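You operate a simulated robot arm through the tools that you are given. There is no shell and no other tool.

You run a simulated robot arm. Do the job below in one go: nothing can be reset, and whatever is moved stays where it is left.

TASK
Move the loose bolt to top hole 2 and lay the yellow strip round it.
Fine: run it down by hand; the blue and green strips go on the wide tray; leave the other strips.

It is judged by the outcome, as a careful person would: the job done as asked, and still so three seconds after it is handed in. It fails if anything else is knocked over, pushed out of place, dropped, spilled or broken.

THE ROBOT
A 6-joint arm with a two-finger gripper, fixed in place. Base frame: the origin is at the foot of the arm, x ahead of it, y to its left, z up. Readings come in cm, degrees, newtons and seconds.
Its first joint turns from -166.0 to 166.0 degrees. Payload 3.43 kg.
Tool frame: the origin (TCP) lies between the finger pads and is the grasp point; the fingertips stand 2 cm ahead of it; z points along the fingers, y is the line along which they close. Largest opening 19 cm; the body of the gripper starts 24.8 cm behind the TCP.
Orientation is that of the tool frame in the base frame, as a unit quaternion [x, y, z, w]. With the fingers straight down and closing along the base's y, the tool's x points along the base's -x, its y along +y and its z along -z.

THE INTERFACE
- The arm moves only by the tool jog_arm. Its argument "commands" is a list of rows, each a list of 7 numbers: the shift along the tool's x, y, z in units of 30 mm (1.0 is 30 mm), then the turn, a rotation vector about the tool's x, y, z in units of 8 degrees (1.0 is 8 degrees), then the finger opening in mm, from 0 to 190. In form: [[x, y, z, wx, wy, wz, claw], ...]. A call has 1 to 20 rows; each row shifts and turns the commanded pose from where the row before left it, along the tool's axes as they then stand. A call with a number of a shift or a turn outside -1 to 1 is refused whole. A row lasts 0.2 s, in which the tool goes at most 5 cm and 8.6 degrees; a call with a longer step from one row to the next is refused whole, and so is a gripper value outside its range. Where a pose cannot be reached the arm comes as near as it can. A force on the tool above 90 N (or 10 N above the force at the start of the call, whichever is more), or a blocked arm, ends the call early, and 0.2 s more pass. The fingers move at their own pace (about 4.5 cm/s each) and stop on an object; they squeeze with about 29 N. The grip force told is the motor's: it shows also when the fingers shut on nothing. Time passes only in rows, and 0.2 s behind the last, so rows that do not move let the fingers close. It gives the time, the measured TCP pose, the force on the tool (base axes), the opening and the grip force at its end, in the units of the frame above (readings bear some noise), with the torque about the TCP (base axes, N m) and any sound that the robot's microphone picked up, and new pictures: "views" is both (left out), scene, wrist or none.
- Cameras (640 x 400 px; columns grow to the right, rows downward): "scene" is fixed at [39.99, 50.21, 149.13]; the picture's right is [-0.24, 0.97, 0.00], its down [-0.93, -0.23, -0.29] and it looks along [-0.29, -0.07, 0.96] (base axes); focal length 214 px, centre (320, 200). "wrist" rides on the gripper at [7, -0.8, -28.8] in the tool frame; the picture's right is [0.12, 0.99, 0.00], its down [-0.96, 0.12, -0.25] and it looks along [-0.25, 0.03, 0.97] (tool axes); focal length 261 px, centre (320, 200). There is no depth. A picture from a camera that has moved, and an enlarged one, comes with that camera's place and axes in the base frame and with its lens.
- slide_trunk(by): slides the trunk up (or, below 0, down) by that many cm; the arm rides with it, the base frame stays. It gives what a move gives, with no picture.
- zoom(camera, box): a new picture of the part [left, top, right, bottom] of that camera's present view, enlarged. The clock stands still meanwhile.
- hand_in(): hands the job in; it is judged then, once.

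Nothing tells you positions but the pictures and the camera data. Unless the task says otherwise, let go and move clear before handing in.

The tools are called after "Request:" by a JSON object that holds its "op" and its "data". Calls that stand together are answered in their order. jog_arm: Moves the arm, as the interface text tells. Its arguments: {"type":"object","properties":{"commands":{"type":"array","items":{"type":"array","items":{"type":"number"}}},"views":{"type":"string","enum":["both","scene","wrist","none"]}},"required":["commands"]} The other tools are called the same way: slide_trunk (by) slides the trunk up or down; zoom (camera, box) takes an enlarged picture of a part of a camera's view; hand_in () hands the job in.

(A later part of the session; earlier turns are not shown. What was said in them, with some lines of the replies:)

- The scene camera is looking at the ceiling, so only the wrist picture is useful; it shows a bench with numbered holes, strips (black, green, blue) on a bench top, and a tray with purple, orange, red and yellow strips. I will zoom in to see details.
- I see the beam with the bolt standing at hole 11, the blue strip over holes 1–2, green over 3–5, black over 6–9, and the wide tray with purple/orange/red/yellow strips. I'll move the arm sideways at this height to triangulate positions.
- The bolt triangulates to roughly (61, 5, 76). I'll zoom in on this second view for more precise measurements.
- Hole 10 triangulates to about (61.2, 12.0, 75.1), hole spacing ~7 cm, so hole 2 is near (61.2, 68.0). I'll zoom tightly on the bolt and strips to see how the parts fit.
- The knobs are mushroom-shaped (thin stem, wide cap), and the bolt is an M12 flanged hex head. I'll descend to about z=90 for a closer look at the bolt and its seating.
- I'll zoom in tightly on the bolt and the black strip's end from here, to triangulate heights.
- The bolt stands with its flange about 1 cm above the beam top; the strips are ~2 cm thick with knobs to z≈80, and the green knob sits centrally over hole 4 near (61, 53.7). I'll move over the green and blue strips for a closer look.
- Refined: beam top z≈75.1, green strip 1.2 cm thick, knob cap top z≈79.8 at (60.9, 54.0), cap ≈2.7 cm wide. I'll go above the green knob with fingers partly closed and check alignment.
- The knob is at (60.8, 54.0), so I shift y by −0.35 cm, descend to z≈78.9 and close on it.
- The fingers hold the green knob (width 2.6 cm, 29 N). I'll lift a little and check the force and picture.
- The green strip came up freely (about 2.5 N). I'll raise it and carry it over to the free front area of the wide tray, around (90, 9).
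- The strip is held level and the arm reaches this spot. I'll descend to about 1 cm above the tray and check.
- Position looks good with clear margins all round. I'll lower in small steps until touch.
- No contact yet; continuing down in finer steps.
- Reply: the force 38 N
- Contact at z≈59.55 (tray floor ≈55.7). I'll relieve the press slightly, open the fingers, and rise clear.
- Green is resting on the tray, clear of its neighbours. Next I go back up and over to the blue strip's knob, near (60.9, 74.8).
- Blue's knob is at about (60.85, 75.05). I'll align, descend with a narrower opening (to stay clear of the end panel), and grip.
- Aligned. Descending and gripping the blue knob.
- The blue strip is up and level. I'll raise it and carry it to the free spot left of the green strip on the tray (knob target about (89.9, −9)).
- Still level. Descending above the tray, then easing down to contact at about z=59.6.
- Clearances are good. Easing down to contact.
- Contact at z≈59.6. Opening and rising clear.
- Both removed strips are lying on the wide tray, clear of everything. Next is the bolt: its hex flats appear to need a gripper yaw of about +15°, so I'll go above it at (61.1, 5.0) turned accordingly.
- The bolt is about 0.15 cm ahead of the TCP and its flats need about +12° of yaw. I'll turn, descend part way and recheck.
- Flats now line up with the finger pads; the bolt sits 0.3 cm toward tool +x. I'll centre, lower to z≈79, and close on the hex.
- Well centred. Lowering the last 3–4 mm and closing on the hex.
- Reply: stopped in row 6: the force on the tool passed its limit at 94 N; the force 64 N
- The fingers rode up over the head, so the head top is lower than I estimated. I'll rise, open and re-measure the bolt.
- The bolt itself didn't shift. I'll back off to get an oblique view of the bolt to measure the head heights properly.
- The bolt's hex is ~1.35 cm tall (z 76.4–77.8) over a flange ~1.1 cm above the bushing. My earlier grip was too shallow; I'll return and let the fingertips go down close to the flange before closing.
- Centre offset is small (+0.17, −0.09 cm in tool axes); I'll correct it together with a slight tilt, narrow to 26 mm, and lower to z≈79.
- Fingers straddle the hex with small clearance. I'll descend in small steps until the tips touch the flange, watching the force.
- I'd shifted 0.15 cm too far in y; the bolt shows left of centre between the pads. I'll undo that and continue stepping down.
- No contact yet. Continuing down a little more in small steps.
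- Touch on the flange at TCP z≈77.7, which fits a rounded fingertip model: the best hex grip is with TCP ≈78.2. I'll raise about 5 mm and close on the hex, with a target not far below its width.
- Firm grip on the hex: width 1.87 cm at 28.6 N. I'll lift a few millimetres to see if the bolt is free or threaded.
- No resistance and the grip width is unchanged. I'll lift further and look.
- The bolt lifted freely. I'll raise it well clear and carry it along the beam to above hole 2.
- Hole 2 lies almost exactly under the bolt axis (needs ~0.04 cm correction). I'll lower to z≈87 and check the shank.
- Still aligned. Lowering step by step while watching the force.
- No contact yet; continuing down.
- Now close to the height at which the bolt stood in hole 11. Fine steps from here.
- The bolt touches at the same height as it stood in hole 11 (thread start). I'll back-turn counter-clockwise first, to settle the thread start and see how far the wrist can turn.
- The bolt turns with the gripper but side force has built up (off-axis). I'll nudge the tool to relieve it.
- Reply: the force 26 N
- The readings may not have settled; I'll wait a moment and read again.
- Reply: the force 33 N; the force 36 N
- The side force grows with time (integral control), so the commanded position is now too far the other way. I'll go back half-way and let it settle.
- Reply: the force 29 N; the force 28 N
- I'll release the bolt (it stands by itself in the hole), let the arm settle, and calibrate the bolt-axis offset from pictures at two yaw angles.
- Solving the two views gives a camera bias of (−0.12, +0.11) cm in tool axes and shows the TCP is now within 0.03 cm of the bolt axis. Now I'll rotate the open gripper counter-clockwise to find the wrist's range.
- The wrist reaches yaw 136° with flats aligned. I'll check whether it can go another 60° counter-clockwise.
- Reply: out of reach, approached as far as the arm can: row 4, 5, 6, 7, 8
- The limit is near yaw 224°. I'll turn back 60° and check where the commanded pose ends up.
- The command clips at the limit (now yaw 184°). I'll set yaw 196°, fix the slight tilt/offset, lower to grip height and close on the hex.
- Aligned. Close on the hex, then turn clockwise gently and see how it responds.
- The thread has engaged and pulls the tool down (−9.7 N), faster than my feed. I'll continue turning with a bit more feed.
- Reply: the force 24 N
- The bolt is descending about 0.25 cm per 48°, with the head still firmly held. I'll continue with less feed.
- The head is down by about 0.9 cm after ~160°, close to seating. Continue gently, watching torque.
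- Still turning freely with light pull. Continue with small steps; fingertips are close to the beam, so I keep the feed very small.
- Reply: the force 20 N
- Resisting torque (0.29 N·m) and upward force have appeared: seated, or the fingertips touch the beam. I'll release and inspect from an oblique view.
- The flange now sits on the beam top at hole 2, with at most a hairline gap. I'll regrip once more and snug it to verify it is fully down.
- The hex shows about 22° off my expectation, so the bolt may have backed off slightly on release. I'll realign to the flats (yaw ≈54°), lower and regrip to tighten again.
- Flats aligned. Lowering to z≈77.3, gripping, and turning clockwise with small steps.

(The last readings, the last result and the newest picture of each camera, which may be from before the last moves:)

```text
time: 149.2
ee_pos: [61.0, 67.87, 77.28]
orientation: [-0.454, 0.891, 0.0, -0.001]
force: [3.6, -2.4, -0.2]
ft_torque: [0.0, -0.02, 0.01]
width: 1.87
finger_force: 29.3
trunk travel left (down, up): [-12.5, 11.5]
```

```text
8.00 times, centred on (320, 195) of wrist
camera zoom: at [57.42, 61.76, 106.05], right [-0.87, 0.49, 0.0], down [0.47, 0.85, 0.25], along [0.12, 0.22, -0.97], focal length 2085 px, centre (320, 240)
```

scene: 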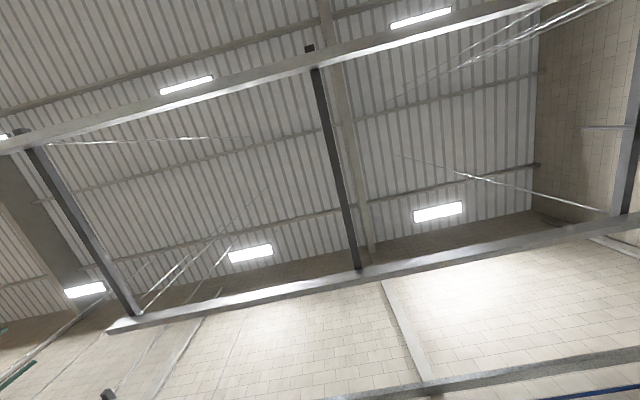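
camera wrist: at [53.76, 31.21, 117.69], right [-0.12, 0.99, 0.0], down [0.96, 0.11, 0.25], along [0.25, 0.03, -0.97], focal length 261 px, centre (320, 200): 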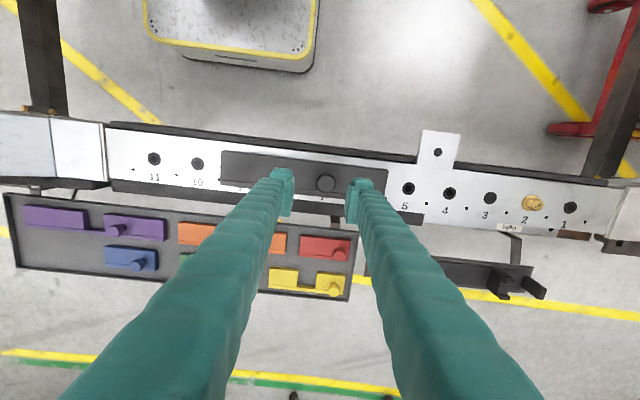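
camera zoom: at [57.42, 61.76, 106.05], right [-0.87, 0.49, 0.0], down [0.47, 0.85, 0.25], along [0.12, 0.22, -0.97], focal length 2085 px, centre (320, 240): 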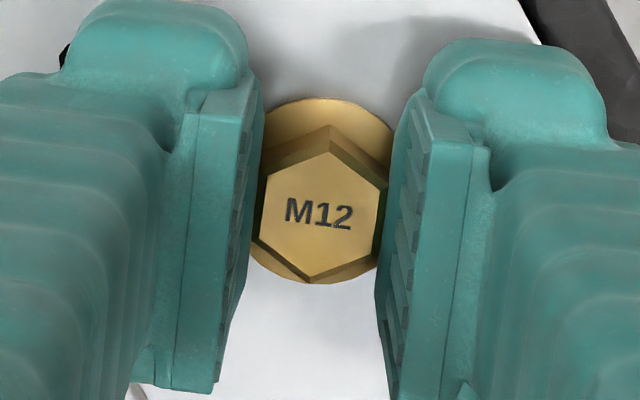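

Request:
{"op": "jog_arm", "data": {"commands": [[0, 0, 0.005, 0, 0, 0.5, 17], [0, 0, 0.005, 0, 0, 0.5, 17], [0, 0, 0, 0, 0, 0, 17]], "views": "none"}}

Request:
{"op": "jog_arm", "data": {"commands": [[0, 0, 0.005, 0, 0, 0.5, 17], [0, 0, 0.005, 0, 0, 0.5, 17], [0, 0, 0, 0, 0, 0, 17]], "views": "none"}}

Request:
{"op": "jog_arm", "data": {"commands": [[0, 0, 0.005, 0, 0, 0.5, 17], [0, 0, 0.005, 0, 0, 0.5, 17], [0, 0, 0, 0, 0, 0, 17]], "views": "none"}}

```text
time: 150.0
ee_pos: [61.06, 67.96, 77.29]
orientation: [-0.389, 0.921, 0.0, 0.001]
force: [4.1, -3.1, 3.3]
ft_torque: [-0.02, -0.08, 0.0]
width: 1.84
finger_force: 28.6
trunk travel left (down, up): [-12.5, 11.5]
```

```text
time: 150.8
ee_pos: [61.11, 68.11, 77.26]
orientation: [-0.323, 0.946, 0.0, 0.001]
force: [5.1, -4.2, 4.1]
ft_torque: [-0.04, -0.06, 0.07]
width: 1.85
finger_force: 28.5
trunk travel left (down, up): [-12.5, 11.5]
```

```text
time: 151.6
ee_pos: [61.03, 68.04, 77.22]
orientation: [-0.258, 0.966, 0.0, 0.001]
force: [4.6, -5.2, 6.5]
ft_torque: [-0.09, -0.06, 0.11]
width: 1.87
finger_force: 28.9
trunk travel left (down, up): [-12.5, 11.5]
```

Request:
{"op": "zoom", "data": {"camera": "wrist", "box": [280, 170, 360, 220]}}

Request:
{"op": "jog_arm", "data": {"commands": [[0, 0, 0, 0, 0, 0.5, 17], [0, 0, 0, 0, 0, 0.5, 17], [0, 0, 0, 0, 0, 0, 17]], "views": "none"}}

Request:
{"op": "jog_arm", "data": {"commands": [[0, 0, 0, 0, 0, 0.5, 17], [0, 0, 0, 0, 0, 0.5, 17], [0, 0, 0, 0, 0, 0, 17]], "views": "none"}}

Request:
{"op": "zoom", "data": {"camera": "wrist", "box": [280, 170, 360, 220]}}

```text
8.00 times, centred on (320, 195) of wrist
camera zoom: at [55.22, 63.73, 106.01], right [-0.6, 0.8, 0.0], down [0.78, 0.58, 0.25], along [0.2, 0.15, -0.97], focal length 2085 px, centre (320, 240)
```

zoom: 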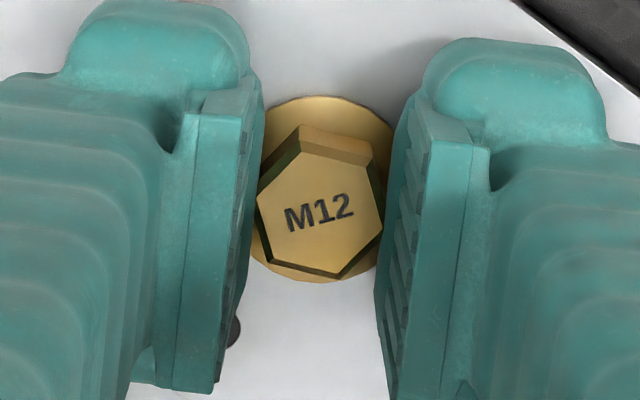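

```text
time: 152.4
ee_pos: [61.02, 68.02, 77.17]
orientation: [-0.189, 0.982, 0.0, 0.002]
force: [5.7, -3.2, 2.9]
ft_torque: [-0.03, -0.08, 0.05]
width: 1.88
finger_force: 28.7
trunk travel left (down, up): [-12.5, 11.5]
```

```text
time: 153.2
ee_pos: [60.88, 68.05, 77.24]
orientation: [-0.12, 0.993, 0.0, 0.0]
force: [3.2, -6.4, -0.7]
ft_torque: [-0.03, 0.01, -0.05]
width: 1.82
finger_force: 28.3
trunk travel left (down, up): [-12.5, 11.5]
```

```text
8.00 times, centred on (320, 195) of wrist
camera zoom: at [54.23, 65.47, 105.98], right [-0.35, 0.94, 0.0], down [0.91, 0.34, 0.25], along [0.23, 0.09, -0.97], focal length 2085 px, centre (320, 240)
```

zoom: 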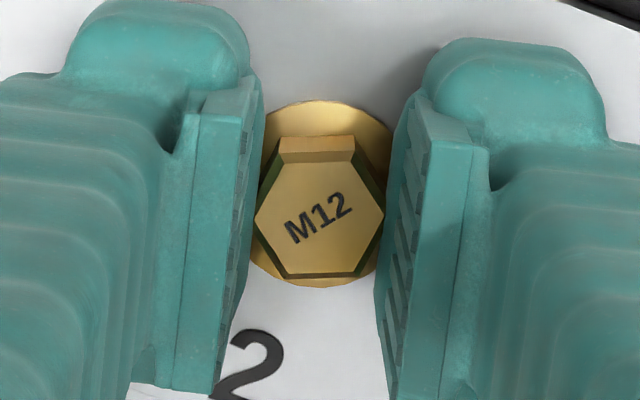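

The text on the head shows the bolt stays fixed while the pads slip round it: it is seated and hand-tight at hole 2. I'll release it and go to look at the yellow strip's knob.

Request:
{"op": "jog_arm", "data": {"commands": [[0, 0, 0, 0, 0, 0, 30], [0, 0, 0, 0, 0, 0, 40], [0, 0, 0, 0, 0, 0, 40], [0, 0, -0.2, 0, 0, 0, 40], [0, 0, -0.5, 0, 0, 0, 40], [0, 0, -0.8, 0, 0, 0, 40], [0, 0, -1, 0, 0, 0, 40], [0, 0, -1, 0, 0, 0, 40], [0, 0, -0.7, 0, 0, 0, 40], [0, 0, 0, 0, 0, 0.86, 40], [0, 0, 0, 0, 0, 0.86, 40], [0, 0, 0, 0, 0, 0, 40], [0, 0, 0, 0, 0, 0, 40]], "views": "wrist"}}

Request:
{"op": "zoom", "data": {"camera": "wrist", "box": [270, 130, 366, 190]}}

```text
time: 156.0
ee_pos: [61.03, 68.09, 89.66]
orientation: [-0.001, 1.0, 0.0, 0.001]
force: [0.6, 0.3, -0.5]
ft_torque: [0.02, 0.02, 0.02]
width: 4.0
finger_force: 0.0
trunk travel left (down, up): [-12.5, 11.5]
camera wrist: at [53.83, 67.18, 118.56], right [-0.12, 0.99, 0.0], down [0.96, 0.12, 0.25], along [0.25, 0.03, -0.97], focal length 261 px, centre (320, 200)
```

wrist: 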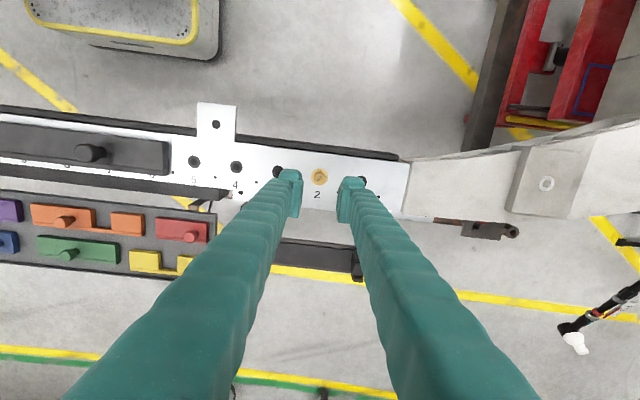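

```text
6.67 times, centred on (318, 160) of wrist
camera zoom: at [53.83, 67.18, 118.56], right [-0.12, 0.99, 0.0], down [0.96, 0.12, 0.25], along [0.25, 0.03, -0.97], focal length 1738 px, centre (333, 467)
```

zoom: 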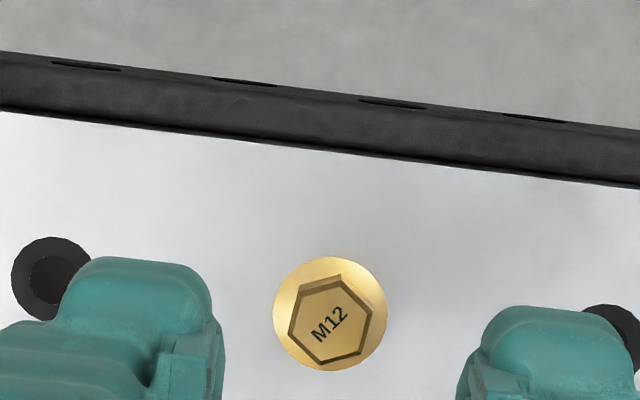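

Bolt is in place. Moving to above the yellow strip.

Request:
{"op": "jog_arm", "data": {"commands": [[-0.833, -0.8, 0, 0, 0, 0, 42], [-0.833, -0.8, 0, 0, 0, 0, 42], [-0.833, -0.8, 0, 0, 0, 0, 42], [-0.833, -0.8, 0, 0, 0, 0, 42], [-0.833, -0.8, 0, 0, 0, 0, 42], [-0.833, -0.8, 0, 0, 0, 0, 42], [-0.833, -0.8, 0, 0, 0, 0, 42], [-0.833, -0.8, 0, 0, 0, 0, 42], [-0.833, -0.8, 0, 0, 0, 0, 42], [-0.833, -0.8, 0, 0, 0, 0, 42], [-0.833, -0.8, 0, 0, 0, 0, 42], [-0.833, -0.8, 0, 0, 0, 0, 42], [0, 0, 0.8, 0, 0, 0, 42], [0, 0, 0.8, 0, 0, 0, 42], [0, 0, 0.8, 0, 0, 0, 42], [0, 0, 0.8, 0, 0, 0, 42], [0, 0, 0, 0, 0, 0, 42], [0, 0, 0, 0, 0, 0, 42]], "views": "wrist"}}

Request:
{"op": "zoom", "data": {"camera": "wrist", "box": [220, 100, 420, 225]}}

```text
time: 159.8
ee_pos: [91.06, 39.42, 80.2]
orientation: [-0.001, 1.0, 0.0, 0.001]
force: [0.8, -0.2, 0.9]
ft_torque: [0.03, -0.03, 0.0]
width: 4.2
finger_force: 0.1
trunk travel left (down, up): [-12.5, 11.5]
camera wrist: at [83.93, 38.42, 108.97], right [-0.12, 0.99, 0.0], down [0.96, 0.12, 0.25], along [0.25, 0.03, -0.97], focal length 261 px, centre (320, 200)
```

wrist: 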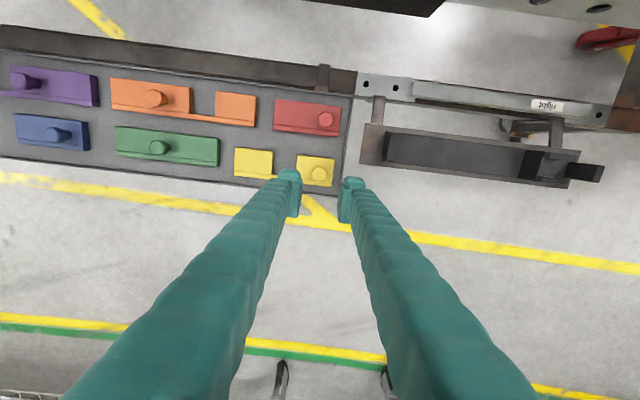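

```text
3.20 times, centred on (320, 162) of wrist
camera zoom: at [83.93, 38.42, 108.97], right [-0.12, 0.99, 0.0], down [0.96, 0.12, 0.25], along [0.25, 0.03, -0.97], focal length 834 px, centre (320, 320)
```

zoom: 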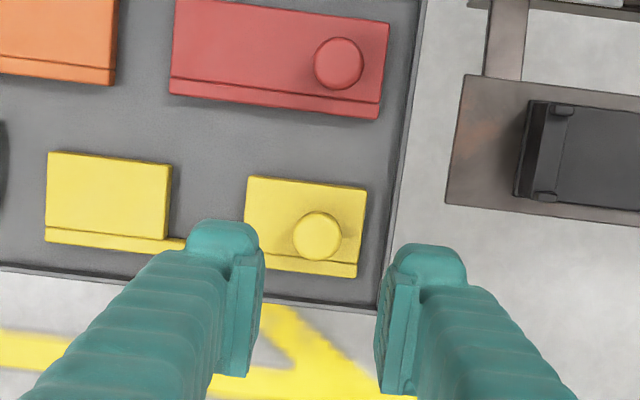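

The arm reaches here. The knob is at about (91.4, 39.3); I'll correct and descend part way to check.

Request:
{"op": "jog_arm", "data": {"commands": [[-0.12, -0.035, 0.5, 0, 0, 0, 42], [0, 0, 0.9, 0, 0, 0, 42], [0, 0, 0.9, 0, 0, 0, 42], [0, 0, 0.9, 0, 0, 0, 42], [0, 0, 0.9, 0, 0, 0, 42], [0, 0, 0.8, 0, 0, 0, 42], [0, 0, 0, 0, 0, 0, 42], [0, 0, 0, 0, 0, 0, 42]], "views": "wrist"}}

Request:
{"op": "zoom", "data": {"camera": "wrist", "box": [240, 140, 400, 240]}}

```text
time: 161.6
ee_pos: [91.35, 39.13, 65.5]
orientation: [-0.001, 1.0, 0.0, 0.001]
force: [0.9, -0.7, 0.7]
ft_torque: [-0.02, -0.02, 0.0]
width: 4.21
finger_force: 0.0
trunk travel left (down, up): [-12.5, 11.5]
camera wrist: at [84.27, 38.16, 94.27], right [-0.12, 0.99, 0.0], down [0.96, 0.12, 0.25], along [0.25, 0.03, -0.97], focal length 261 px, centre (320, 200)
```

wrist: 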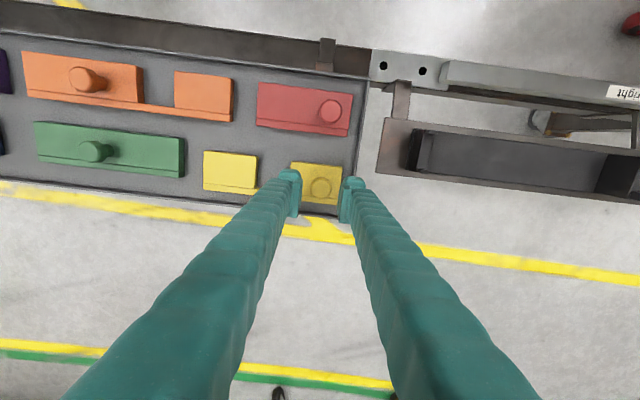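

```text
4.00 times, centred on (320, 190) of wrist
camera zoom: at [84.27, 38.16, 94.27], right [-0.12, 0.99, 0.0], down [0.96, 0.12, 0.25], along [0.25, 0.03, -0.97], focal length 1043 px, centre (320, 240)
```

zoom: 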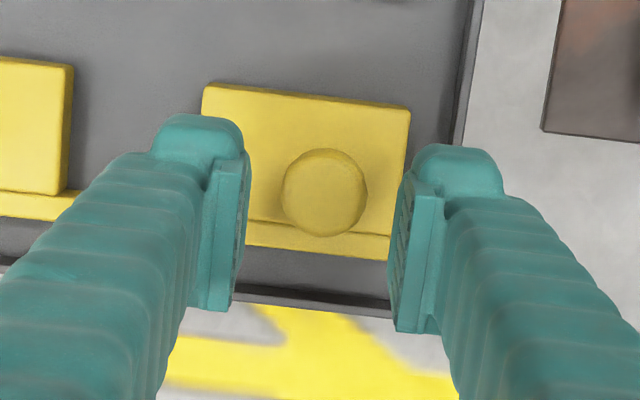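

Nearly centred; small correction, descend to z≈59.6 and grip the yellow knob.

Request:
{"op": "jog_arm", "data": {"commands": [[0.015, 0.03, 0.6, 0, 0, 0, 42], [0, 0, 0.6, 0, 0, 0, 42], [0, 0, 0.5, 0, 0, 0, 42], [0, 0, 0.27, 0, 0, 0, 42], [0, 0, 0, 0, 0, 0, 42]], "views": "none"}}

Request:
{"op": "zoom", "data": {"camera": "wrist", "box": [240, 140, 400, 240]}}

```text
time: 162.8
ee_pos: [91.4, 39.33, 59.62]
orientation: [0.0, 1.0, 0.001, 0.0]
force: [1.1, 0.7, 3.3]
ft_torque: [-0.05, -0.03, 0.06]
width: 4.2
finger_force: 0.0
trunk travel left (down, up): [-12.5, 11.5]
```

```text
4.00 times, centred on (320, 190) of wrist
camera zoom: at [84.32, 38.33, 88.35], right [-0.12, 0.99, 0.0], down [0.96, 0.12, 0.25], along [0.25, 0.03, -0.97], focal length 1043 px, centre (320, 240)
```

zoom: 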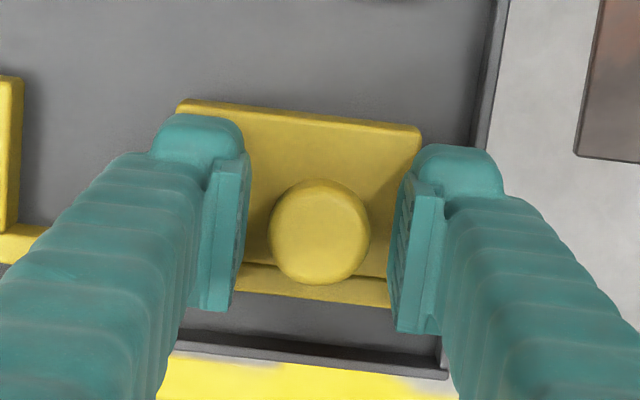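

Request:
{"op": "jog_arm", "data": {"commands": [[0, 0, 0, 0, 0, 0, 30], [0, 0, 0, 0, 0, 0, 20], [0, 0, 0, 0, 0, 0, 20], [0, 0, 0, 0, 0, 0, 20], [0, 0, 0, 0, 0, 0, 20]], "views": "none"}}

Request:
{"op": "jog_arm", "data": {"commands": [[0, 0, -0.1, 0, 0, 0, 20], [0, 0, -0.15, 0, 0, 0, 20], [0, 0, -0.25, 0, 0, 0, 20], [0, 0, -0.3, 0, 0, 0, 20], [0, 0, 0, 0, 0, 0, 20], [0, 0, 0, 0, 0, 0, 20]], "views": "wrist"}}

Request:
{"op": "zoom", "data": {"camera": "wrist", "box": [180, 120, 420, 270]}}

```text
time: 164.0
ee_pos: [91.47, 39.14, 59.55]
orientation: [-0.001, 1.0, 0.0, 0.001]
force: [2.2, 2.5, 7.5]
ft_torque: [0.01, -0.01, 0.06]
width: 2.45
finger_force: 29.1
trunk travel left (down, up): [-12.5, 11.5]
```

```text
time: 165.4
ee_pos: [91.45, 39.24, 62.1]
orientation: [-0.001, 1.0, 0.0, 0.001]
force: [0.7, 0.8, -1.1]
ft_torque: [0.09, 0.02, 0.03]
width: 2.44
finger_force: 28.8
trunk travel left (down, up): [-12.5, 11.5]
camera wrist: at [84.34, 38.39, 90.83], right [-0.12, 0.99, 0.0], down [0.96, 0.12, 0.25], along [0.25, 0.03, -0.97], focal length 261 px, centre (320, 200)
```

wrist: 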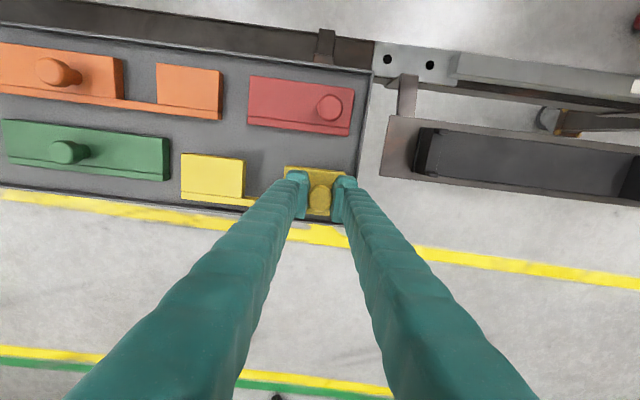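

```text
2.67 times, centred on (300, 195) of wrist
camera zoom: at [84.34, 38.39, 90.83], right [-0.12, 0.99, 0.0], down [0.96, 0.12, 0.25], along [0.25, 0.03, -0.97], focal length 695 px, centre (373, 213)
```

zoom: 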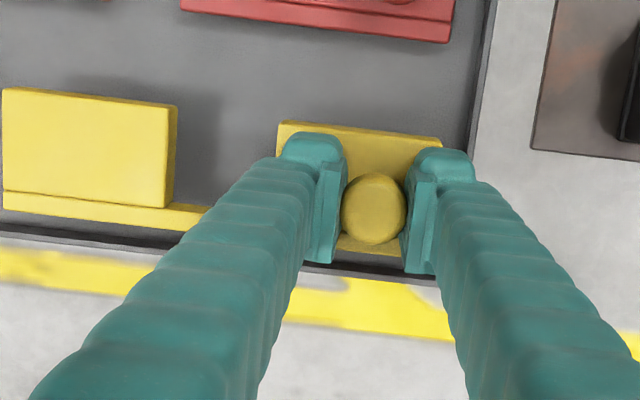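

The yellow strip lifted cleanly and appears level. I'll raise it and carry it to above hole 2, knob target (60.95, 75.05) so that its notch centres on the bolt.

Request:
{"op": "jog_arm", "data": {"commands": [[0, 0, -0.6, 0, 0, 0, 20], [0, 0, -0.9, 0, 0, 0, 20], [0, 0, -1, 0, 0, 0, 20], [0, 0, -1, 0, 0, 0, 20], [0, 0, -1, 0, 0, 0, 20], [0, 0, -1, 0, 0, 0, 20], [0, 0, -1, 0, 0, 0, 20], [0, 0, -1, 0, 0, 0, 20], [0, 0, -1, 0, 0, 0, 20], [0, 0, -0.9, 0, 0, 0, 20], [0, 0, -0.5, 0, 0, 0, 20], [0, 0, 0, 0, 0, 0, 20]], "views": "wrist"}}

Request:
{"op": "zoom", "data": {"camera": "wrist", "box": [160, 120, 400, 270]}}

```text
time: 168.0
ee_pos: [91.33, 39.2, 91.75]
orientation: [0.0, 1.0, 0.0, 0.001]
force: [-0.2, 0.4, -1.7]
ft_torque: [0.09, -0.02, -0.01]
width: 2.42
finger_force: 29.2
trunk travel left (down, up): [-12.5, 11.5]
camera wrist: at [84.16, 38.32, 120.51], right [-0.12, 0.99, 0.0], down [0.96, 0.12, 0.25], along [0.25, 0.03, -0.97], focal length 261 px, centre (320, 200)
```

wrist: 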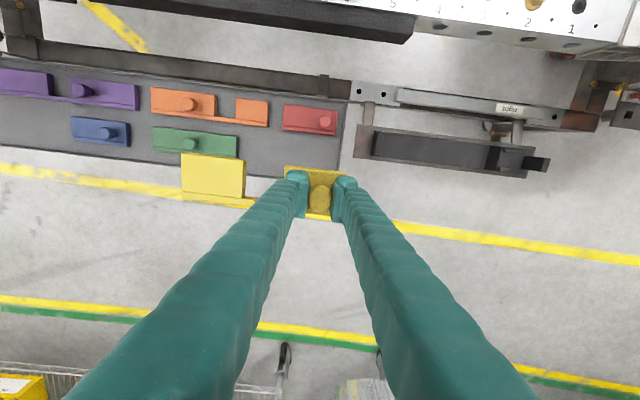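

```text
2.67 times, centred on (280, 195) of wrist
camera zoom: at [84.16, 38.32, 120.51], right [-0.12, 0.99, 0.0], down [0.96, 0.12, 0.25], along [0.25, 0.03, -0.97], focal length 695 px, centre (427, 213)
```

zoom: 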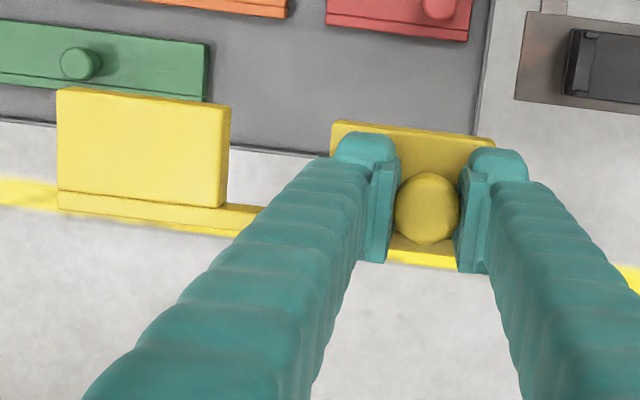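

The strip is held steadily, level and in line. Carrying it over to hole 2.

Request:
{"op": "jog_arm", "data": {"commands": [[0.28, 0.33, 0, 0, 0, 0, 20], [0.565, 0.664, 0, 0, 0, 0, 20], [0.565, 0.664, 0, 0, 0, 0, 20], [0.565, 0.664, 0, 0, 0, 0, 20], [0.565, 0.664, 0, 0, 0, 0, 20], [0.565, 0.664, 0, 0, 0, 0, 20], [0.565, 0.664, 0, 0, 0, 0, 20], [0.565, 0.664, 0, 0, 0, 0, 20], [0.565, 0.664, 0, 0, 0, 0, 20], [0.565, 0.664, 0, 0, 0, 0, 20], [0.565, 0.664, 0, 0, 0, 0, 20], [0.565, 0.664, 0, 0, 0, 0, 20], [0.565, 0.664, 0, 0, 0, 0, 20], [0.565, 0.664, 0, 0, 0, 0, 20], [0.565, 0.664, 0, 0, 0, 0, 20], [0.565, 0.664, 0, 0, 0, 0, 20], [0.565, 0.664, 0, 0, 0, 0, 20], [0.4, 0.5, 0, 0, 0, 0, 20], [0.3, 0.35, 0, 0, 0, 0, 20], [0, 0, 0, 0, 0, 0, 20]], "views": "none"}}

Request:
{"op": "jog_arm", "data": {"commands": [[0.13, 0.15, 0, 0, 0, 0, 20], [0, 0, 0, 0, 0, 0, 20], [0, 0, 0, 0, 0, 0, 20], [0, 0, 0, 0, 0, 0, 20]], "views": "wrist"}}

Request:
{"op": "zoom", "data": {"camera": "wrist", "box": [160, 90, 400, 240]}}

```text
time: 172.2
ee_pos: [61.33, 74.58, 91.7]
orientation: [0.0, 1.0, -0.001, 0.001]
force: [-0.1, 0.1, -1.5]
ft_torque: [0.12, -0.03, -0.01]
width: 2.44
finger_force: 29.1
trunk travel left (down, up): [-12.5, 11.5]
```

```text
time: 173.2
ee_pos: [60.8, 74.91, 91.63]
orientation: [0.0, 1.0, 0.0, 0.001]
force: [-0.2, 0.1, -1.7]
ft_torque: [0.09, 0.05, -0.02]
width: 2.47
finger_force: 29.6
trunk travel left (down, up): [-12.5, 11.5]
camera wrist: at [53.69, 74.07, 120.42], right [-0.12, 0.99, 0.0], down [0.96, 0.12, 0.25], along [0.25, 0.03, -0.97], focal length 261 px, centre (320, 200)
```

wrist: 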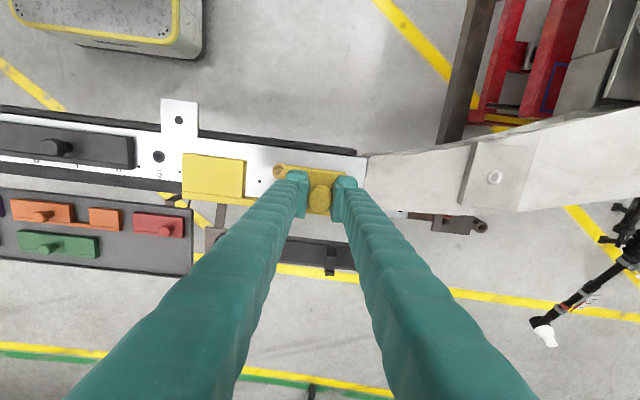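

```text
2.67 times, centred on (280, 165) of wrist
camera zoom: at [53.69, 74.07, 120.42], right [-0.12, 0.99, 0.0], down [0.96, 0.12, 0.25], along [0.25, 0.03, -0.97], focal length 695 px, centre (427, 293)
```

zoom: 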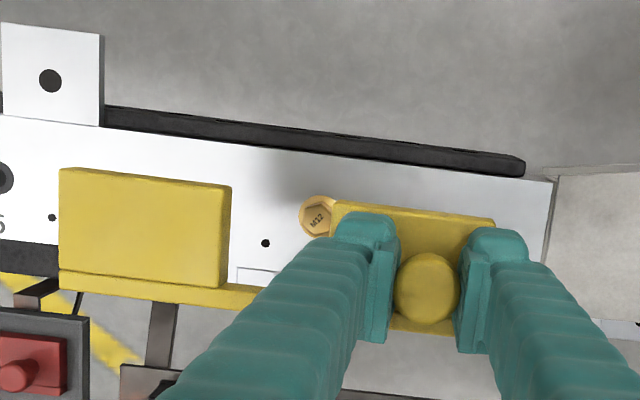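

The notch lines up with the bolt to within about 1–2 mm. I'll lower to just above the bolt head and check.

Request:
{"op": "jog_arm", "data": {"commands": [[0, -0.03, 0.3, 0, 0, 0, 20], [0, 0, 0.6, 0, 0, 0, 20], [0, 0, 0.7, 0, 0, 0, 20], [0, 0, 0.7, 0, 0, 0, 20], [0, 0, 0.6, 0, 0, 0, 20], [0, 0, 0.4, 0, 0, 0, 20], [0, 0, 0, 0, 0, 0, 20], [0, 0, 0, 0, 0, 0, 20], [0, 0, 0, 0, 0, 0, 20]], "views": "wrist"}}

Request:
{"op": "zoom", "data": {"camera": "wrist", "box": [160, 110, 400, 260]}}

```text
time: 175.2
ee_pos: [60.94, 74.89, 81.68]
orientation: [-0.001, 1.0, 0.0, 0.001]
force: [0.5, -0.5, -1.2]
ft_torque: [0.07, -0.02, 0.02]
width: 2.44
finger_force: 29.4
trunk travel left (down, up): [-12.5, 11.5]
camera wrist: at [53.82, 74.0, 110.51], right [-0.12, 0.99, 0.0], down [0.96, 0.12, 0.25], along [0.25, 0.03, -0.97], focal length 261 px, centre (320, 200)
```

wrist: 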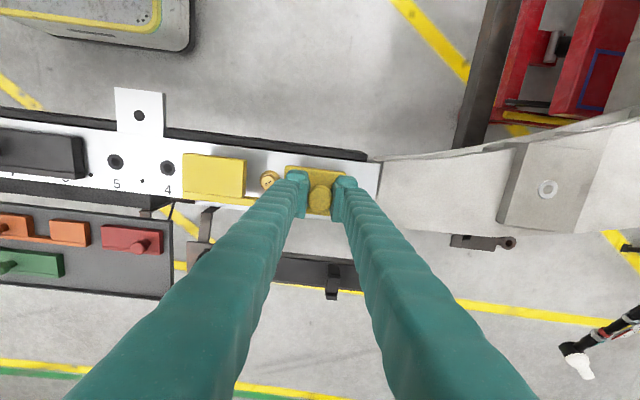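

```text
2.67 times, centred on (280, 185) of wrist
camera zoom: at [53.82, 74.0, 110.51], right [-0.12, 0.99, 0.0], down [0.96, 0.12, 0.25], along [0.25, 0.03, -0.97], focal length 695 px, centre (427, 240)
```

zoom: 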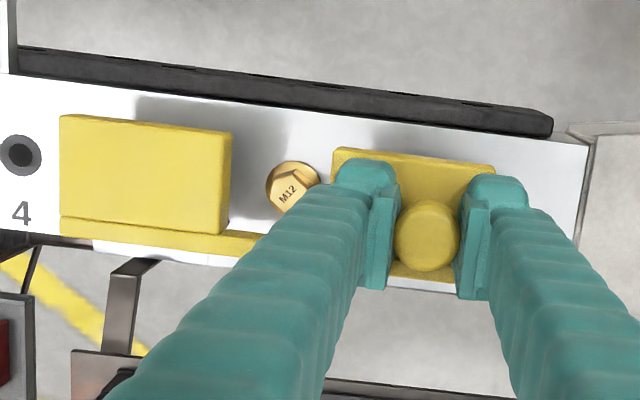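

Request:
{"op": "zoom", "data": {"camera": "wrist", "box": [232, 150, 312, 200]}}

```text
8.00 times, centred on (272, 175) of wrist
camera zoom: at [53.82, 74.0, 110.51], right [-0.12, 0.99, 0.0], down [0.96, 0.12, 0.25], along [0.25, 0.03, -0.97], focal length 2085 px, centre (704, 400)
```

zoom: 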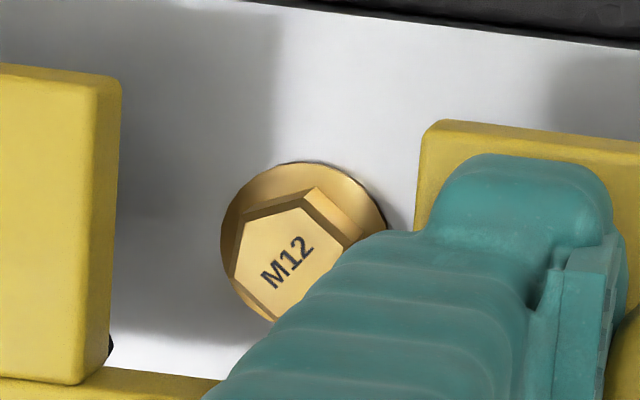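

Geometry check: notch centre is within 0.1 cm of the bolt in y; I'll shift the strip 0.25 cm forward (+x) to give the flange more clearance from the strip's bar, then lower it around the bolt.

Request:
{"op": "jog_arm", "data": {"commands": [[-0.08, -0.02, 0, 0, 0, 0, 20], [0, 0, 0.2, 0, 0, 0, 20], [0, 0, 0.2, 0, 0, 0, 20], [0, 0, 0.1, 0, 0, 0, 20], [0, 0, 0, 0, 0, 0, 20], [0, 0, 0, 0, 0, 0, 20]], "views": "none"}}

Request:
{"op": "zoom", "data": {"camera": "wrist", "box": [180, 130, 340, 230]}}

```text
time: 176.6
ee_pos: [61.19, 74.84, 80.33]
orientation: [-0.001, 1.0, 0.0, 0.001]
force: [0.6, 0.1, -1.2]
ft_torque: [0.11, 0.01, 0.01]
width: 2.47
finger_force: 29.1
trunk travel left (down, up): [-12.5, 11.5]
```

```text
4.00 times, centred on (260, 180) of wrist
camera zoom: at [54.05, 73.97, 109.09], right [-0.12, 0.99, 0.0], down [0.96, 0.12, 0.25], along [0.25, 0.03, -0.97], focal length 1043 px, centre (560, 280)
```

zoom: 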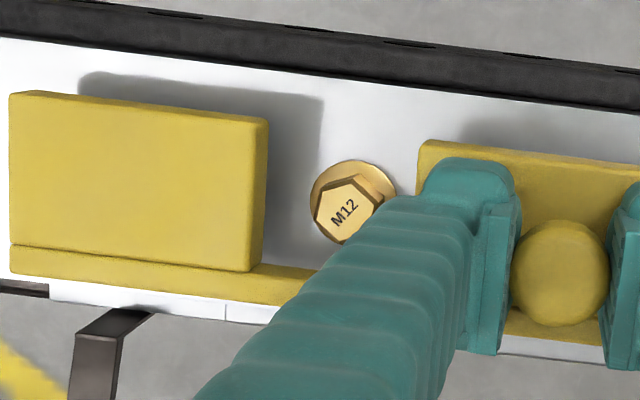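

Request:
{"op": "jog_arm", "data": {"commands": [[0, 0, 0.1, 0, 0, 0, 20], [0, 0, 0.1, 0, 0, 0, 20], [0, 0, 0.1, 0, 0, 0, 20], [0, 0, 0, 0, 0, 0, 20]], "views": "none"}}

Request:
{"op": "zoom", "data": {"camera": "wrist", "box": [180, 130, 340, 230]}}

Request:
{"op": "jog_arm", "data": {"commands": [[0, 0, 0.05, 0, 0, 0, 20], [0, 0, 0.04, 0, 0, 0, 20], [0, 0, 0, 0, 0, 0, 20]], "views": "none"}}

```text
time: 177.6
ee_pos: [61.1, 74.85, 79.22]
orientation: [-0.001, 1.0, 0.0, 0.002]
force: [-0.7, -0.3, -0.9]
ft_torque: [0.1, -0.02, -0.02]
width: 2.44
finger_force: 28.9
trunk travel left (down, up): [-12.5, 11.5]
```

```text
4.00 times, centred on (260, 180) of wrist
camera zoom: at [54.0, 73.93, 108.14], right [-0.12, 0.99, 0.0], down [0.96, 0.12, 0.25], along [0.25, 0.03, -0.97], focal length 1043 px, centre (560, 280)
```

zoom: 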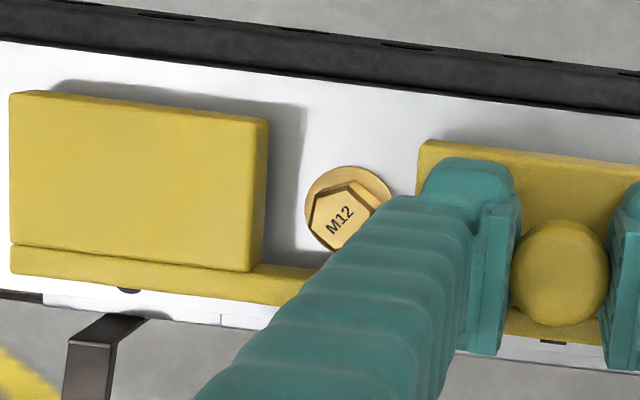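

```text
time: 178.4
ee_pos: [61.2, 74.86, 79.12]
orientation: [-0.001, 1.0, -0.001, 0.001]
force: [0.0, 0.1, -0.5]
ft_torque: [0.1, 0.0, -0.04]
width: 2.46
finger_force: 28.9
trunk travel left (down, up): [-12.5, 11.5]
```

Request:
{"op": "jog_arm", "data": {"commands": [[0, 0, 0.04, 0, 0, 0, 20], [0, 0, 0, 0, 0, 0, 20]], "views": "none"}}

Request:
{"op": "jog_arm", "data": {"commands": [[0, 0, 0.04, 0, 0, 0, 20], [0, 0, 0, 0, 0, 0, 20]], "views": "none"}}

Request:
{"op": "jog_arm", "data": {"commands": [[0, 0, 0.04, 0, 0, 0, 20], [0, 0, 0, 0, 0, 0, 20]], "views": "none"}}

```text
time: 179.0
ee_pos: [61.11, 74.91, 79.0]
orientation: [0.0, 1.0, 0.0, 0.001]
force: [-0.4, -0.9, -1.9]
ft_torque: [0.06, 0.02, 0.04]
width: 2.43
finger_force: 28.4
trunk travel left (down, up): [-12.5, 11.5]
```

```text
time: 179.6
ee_pos: [61.18, 74.78, 78.85]
orientation: [-0.001, 1.0, 0.0, 0.001]
force: [0.5, 0.3, -2.2]
ft_torque: [0.05, 0.03, 0.0]
width: 2.46
finger_force: 29.2
trunk travel left (down, up): [-12.5, 11.5]
```

```text
time: 180.2
ee_pos: [61.15, 74.81, 78.66]
orientation: [-0.002, 1.0, 0.0, 0.001]
force: [-0.1, 0.9, -0.9]
ft_torque: [-0.05, -0.01, 0.01]
width: 2.44
finger_force: 28.7
trunk travel left (down, up): [-12.5, 11.5]
```

Request:
{"op": "zoom", "data": {"camera": "wrist", "box": [160, 110, 400, 260]}}

Request:
{"op": "jog_arm", "data": {"commands": [[0, 0, 0.03, 0, 0, 0, 20], [0, 0, 0, 0, 0, 0, 20]], "views": "none"}}

```text
2.67 times, centred on (280, 185) of wrist
camera zoom: at [54.02, 73.97, 107.54], right [-0.12, 0.99, 0.0], down [0.96, 0.12, 0.25], along [0.25, 0.03, -0.97], focal length 695 px, centre (427, 240)
```

zoom: 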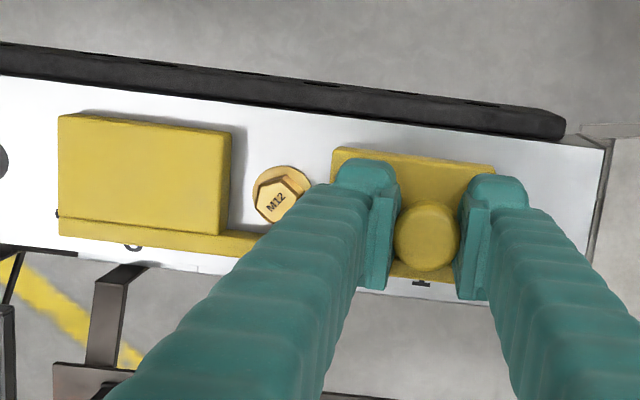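

```text
time: 180.8
ee_pos: [61.08, 74.86, 78.71]
orientation: [-0.001, 1.0, 0.0, 0.002]
force: [-0.2, 0.8, -0.7]
ft_torque: [0.0, 0.0, 0.0]
width: 2.46
finger_force: 29.1
trunk travel left (down, up): [-12.5, 11.5]
```

Request:
{"op": "jog_arm", "data": {"commands": [[0, 0, 0.03, 0, 0, 0, 20], [0, 0, 0, 0, 0, 0, 20]], "views": "none"}}

Request:
{"op": "jog_arm", "data": {"commands": [[0, 0, 0.03, 0, 0, 0, 20], [0, 0, 0, 0, 0, 0, 20]], "views": "none"}}

```text
time: 181.4
ee_pos: [61.25, 74.82, 78.69]
orientation: [-0.002, 1.0, 0.0, 0.002]
force: [0.5, 0.6, 1.1]
ft_torque: [-0.04, 0.0, -0.04]
width: 2.45
finger_force: 28.9
trunk travel left (down, up): [-12.5, 11.5]
```

```text
time: 182.0
ee_pos: [61.11, 74.83, 78.58]
orientation: [-0.002, 1.0, 0.0, 0.001]
force: [0.1, -2.3, 7.7]
ft_torque: [-0.03, 0.02, -0.02]
width: 2.45
finger_force: 28.9
trunk travel left (down, up): [-12.5, 11.5]
```

Contact with the beam (7.7 N). I'll check before letting go.

Request:
{"op": "zoom", "data": {"camera": "wrist", "box": [160, 110, 400, 260]}}

Request:
{"op": "zoom", "data": {"camera": "wrist", "box": [180, 140, 292, 210]}}

```text
2.67 times, centred on (280, 185) of wrist
camera zoom: at [53.97, 73.92, 107.39], right [-0.12, 0.99, 0.0], down [0.96, 0.12, 0.25], along [0.25, 0.03, -0.97], focal length 695 px, centre (427, 240)
```

zoom: 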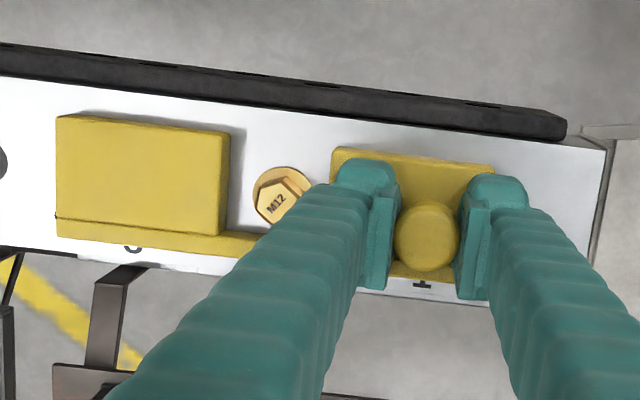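

```text
5.71 times, centred on (236, 175) of wrist
camera zoom: at [53.97, 73.92, 107.39], right [-0.12, 0.99, 0.0], down [0.96, 0.12, 0.25], along [0.25, 0.03, -0.97], focal length 1489 px, centre (800, 343)
```

zoom: 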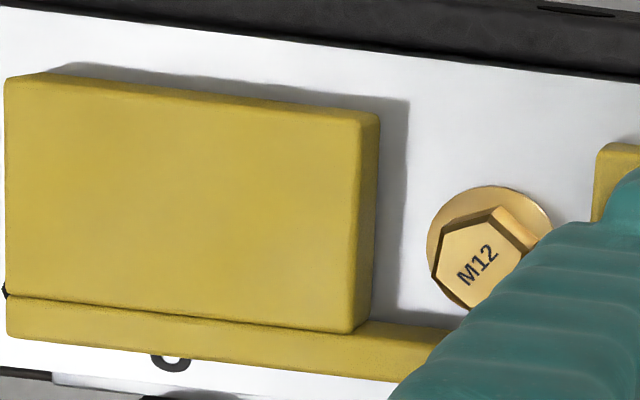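

The strip sits flat with the bolt in its notch. Releasing and rising.

Request:
{"op": "jog_arm", "data": {"commands": [[0, 0, -0.01, 0, 0, 0, 24], [0, 0, 0, 0, 0, 0, 30], [0, 0, 0, 0, 0, 0, 38], [0, 0, 0, 0, 0, 0, 42], [0, 0, 0, 0, 0, 0, 42], [0, 0, -0.2, 0, 0, 0, 42], [0, 0, -0.5, 0, 0, 0, 42], [0, 0, -0.9, 0, 0, 0, 42], [0, 0, -1, 0, 0, 0, 42], [0, 0, -1, 0, 0, 0, 42], [0, 0, 0, 0, 0, 0, 42]], "views": "wrist"}}

Request:
{"op": "zoom", "data": {"camera": "wrist", "box": [180, 90, 380, 215]}}

```text
time: 184.4
ee_pos: [61.06, 74.87, 89.34]
orientation: [0.0, 1.0, 0.0, 0.001]
force: [-0.2, -0.3, 0.0]
ft_torque: [0.0, 0.0, 0.01]
width: 4.2
finger_force: 0.1
trunk travel left (down, up): [-12.5, 11.5]
camera wrist: at [54.08, 74.0, 118.07], right [-0.12, 0.99, 0.0], down [0.96, 0.12, 0.25], along [0.25, 0.03, -0.97], focal length 261 px, centre (320, 200)
```

wrist: 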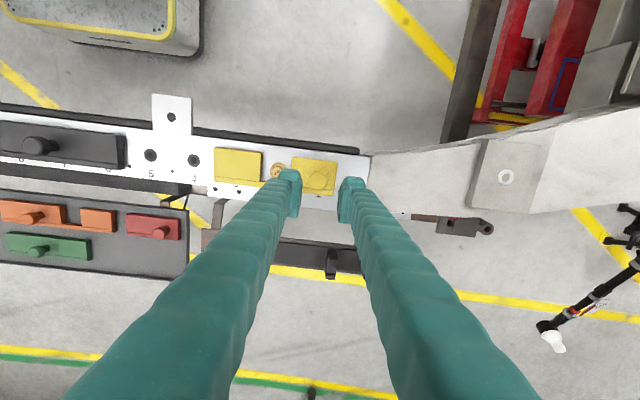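

```text
3.20 times, centred on (280, 152) of wrist
camera zoom: at [54.08, 74.0, 118.07], right [-0.12, 0.99, 0.0], down [0.96, 0.12, 0.25], along [0.25, 0.03, -0.97], focal length 834 px, centre (448, 352)
```

zoom: 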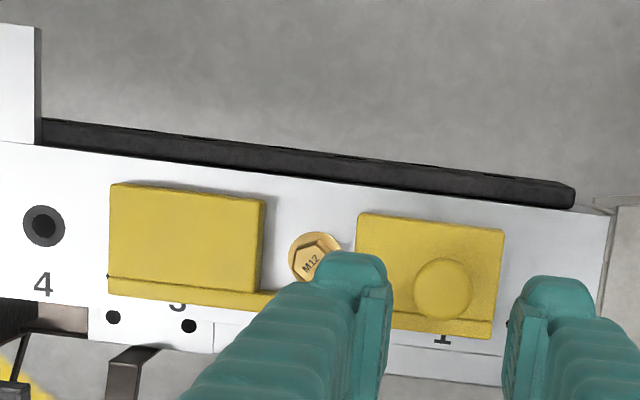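

Released. I'll move clear and open up to view the whole arrangement for verification.

Request:
{"op": "jog_arm", "data": {"commands": [[0, 0, -0.5, 0, 0, 0, 80], [0, 0, -0.5, 0, 0, 0, 120], [-0.5, -0.8, 0, 0, 0, 0, 190], [-0.5, -0.8, 0, 0, 0, 0, 190], [-0.5, -0.8, 0, 0, 0, 0, 190], [-0.5, -0.8, 0, 0, 0, 0, 190], [-0.4, -0.8, 0, 0, 0, 0, 190], [0, 0, 0, 0, 0, 0, 190], [0, 0, 0, 0, 0, 0, 190], [0, 0, 0, 0, 0, 0, 190]], "views": "wrist"}}

Request:
{"op": "zoom", "data": {"camera": "wrist", "box": [290, 80, 410, 155]}}

Request:
{"op": "zoom", "data": {"camera": "wrist", "box": [330, 90, 394, 130]}}

```text
time: 186.6
ee_pos: [68.41, 62.78, 92.3]
orientation: [-0.002, 1.0, 0.0, 0.001]
force: [-0.3, -0.6, -0.6]
ft_torque: [0.01, -0.02, 0.0]
width: 18.98
finger_force: 0.1
trunk travel left (down, up): [-12.5, 11.5]
camera wrist: at [61.24, 61.99, 121.06], right [-0.12, 0.99, 0.0], down [0.96, 0.12, 0.25], along [0.25, 0.03, -0.97], focal length 261 px, centre (320, 200)
```

wrist: 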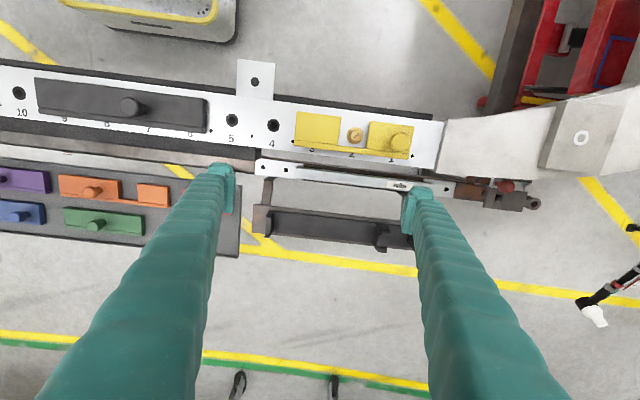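

```text
5.33 times, centred on (350, 118) of wrist
camera zoom: at [61.24, 61.99, 121.06], right [-0.12, 0.99, 0.0], down [0.96, 0.12, 0.25], along [0.25, 0.03, -0.97], focal length 1390 px, centre (160, 640)
```

zoom: 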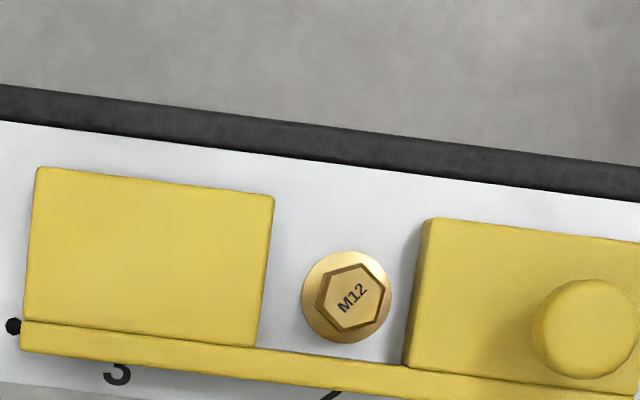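

```text
10.00 times, centred on (362, 110) of wrist
camera zoom: at [61.24, 61.99, 121.06], right [-0.12, 0.99, 0.0], down [0.96, 0.12, 0.25], along [0.25, 0.03, -0.97], focal length 2606 px, centre (-100, 1100)
```

zoom: 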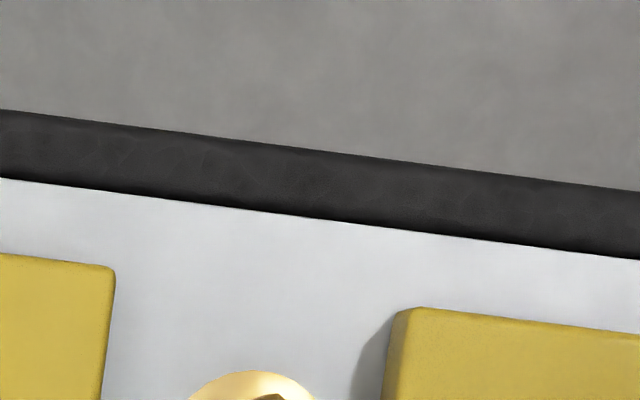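

The notch clears the bolt on both sides (~1.2 and 0.7 cm). I'll take one more oblique look to confirm that the strip lies flat and that the tray items are all undisturbed.

Request:
{"op": "jog_arm", "data": {"commands": [[0.4, -1, 0, 0, 0, 0, 190], [0.4, -1, 0, 0, 0, 0, 190], [0.4, -1, 0, 0, 0, 0, 190], [0.4, -1, 0, 0, 0, 0, 190], [0.4, -1, 0, 0, 0, 0, 190], [0.4, -1, 0, 0, 0, 0, 190], [0, -1, 0, 0, 0, 0, 190], [0, -1, 0, 0, 0, 0, 190], [0, -1, 0, 0, 0, 0, 190], [0, 0, 0, 0, 0, 0, 190], [0, 0, 0, 0, 0, 0, 190]], "views": "wrist"}}

Request:
{"op": "zoom", "data": {"camera": "wrist", "box": [440, 150, 600, 250]}}

Request:
{"op": "zoom", "data": {"camera": "wrist", "box": [0, 170, 200, 295]}}

```text
time: 189.0
ee_pos: [61.26, 35.9, 92.21]
orientation: [0.0, 1.0, -0.001, 0.001]
force: [-0.7, -0.4, 0.0]
ft_torque: [-0.04, 0.04, -0.02]
width: 18.99
finger_force: 0.0
trunk travel left (down, up): [-12.5, 11.5]
camera wrist: at [54.05, 34.97, 120.94], right [-0.12, 0.99, 0.0], down [0.96, 0.12, 0.25], along [0.25, 0.03, -0.97], focal length 261 px, centre (320, 200)
```

wrist: 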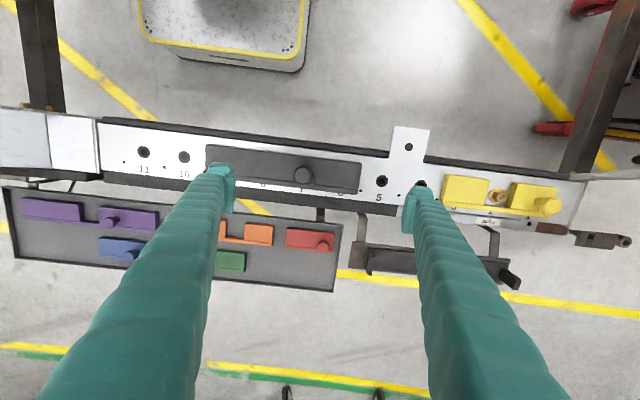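

```text
4.00 times, centred on (520, 200) of wrist
camera zoom: at [54.05, 34.97, 120.94], right [-0.12, 0.99, 0.0], down [0.96, 0.12, 0.25], along [0.25, 0.03, -0.97], focal length 1043 px, centre (-480, 200)
```

zoom: 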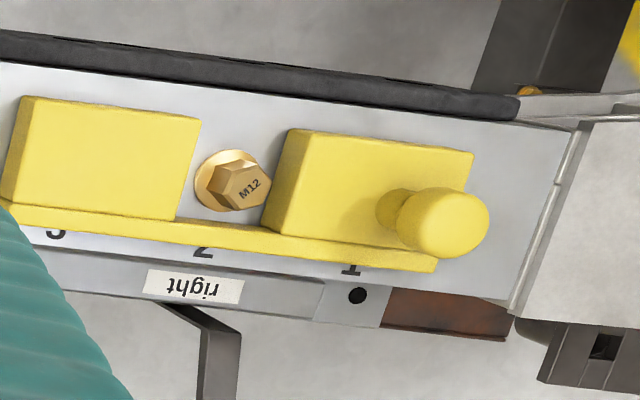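

```text
3.20 times, centred on (100, 232) of wrist
camera zoom: at [54.05, 34.97, 120.94], right [-0.12, 0.99, 0.0], down [0.96, 0.12, 0.25], along [0.25, 0.03, -0.97], focal length 834 px, centre (1024, 96)
```

zoom: 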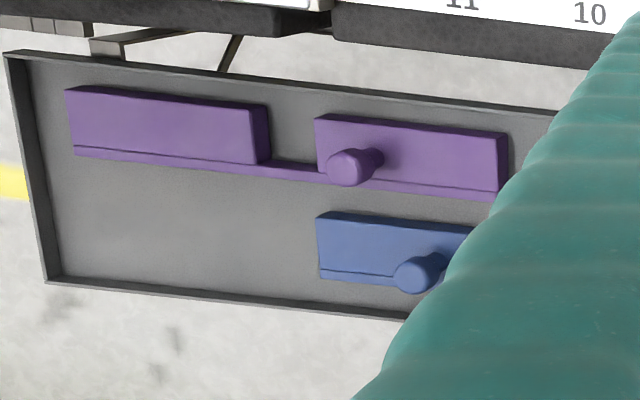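

Everything is as asked: the bolt is seated in top hole 2 with the yellow strip lying flat round it. The blue and green strips rest on the wide tray, the other strips are untouched, and the arm is clear. Handing in.

Request:
{"op": "hand_in", "data": {}}

```text
The job is handed in.
```

The job is handed in. The loose bolt is in top hole 2, and the yellow strip lies round it.

- **Bolt:** I took it from hole 11, set it in hole 2 and turned it down with the gripper. It stopped turning once the flange reached the beam, and the fingers then slipped round the head, so it is hand-tight. From the side, the flange sits flush to within a hairline.
- **Yellow strip:** It lies flat on the beam with the bolt in its notch. By the camera estimate, the bolt is about 0.3 cm off the notch centre, with roughly 1.2 cm of clearance on one side and 0.7 cm on the other.
- **Blue and green strips:** Both are in the free front part of the wide tray, clear of the strips already there.
- **Other strips:** I did not move the purple, orange, red or black ones.

On my first try at the bolt head, the grip was too shallow. The fingers rode up over it and the force limit stopped the arm (94 N). The bolt did not shift, and I regripped lower before lifting it.
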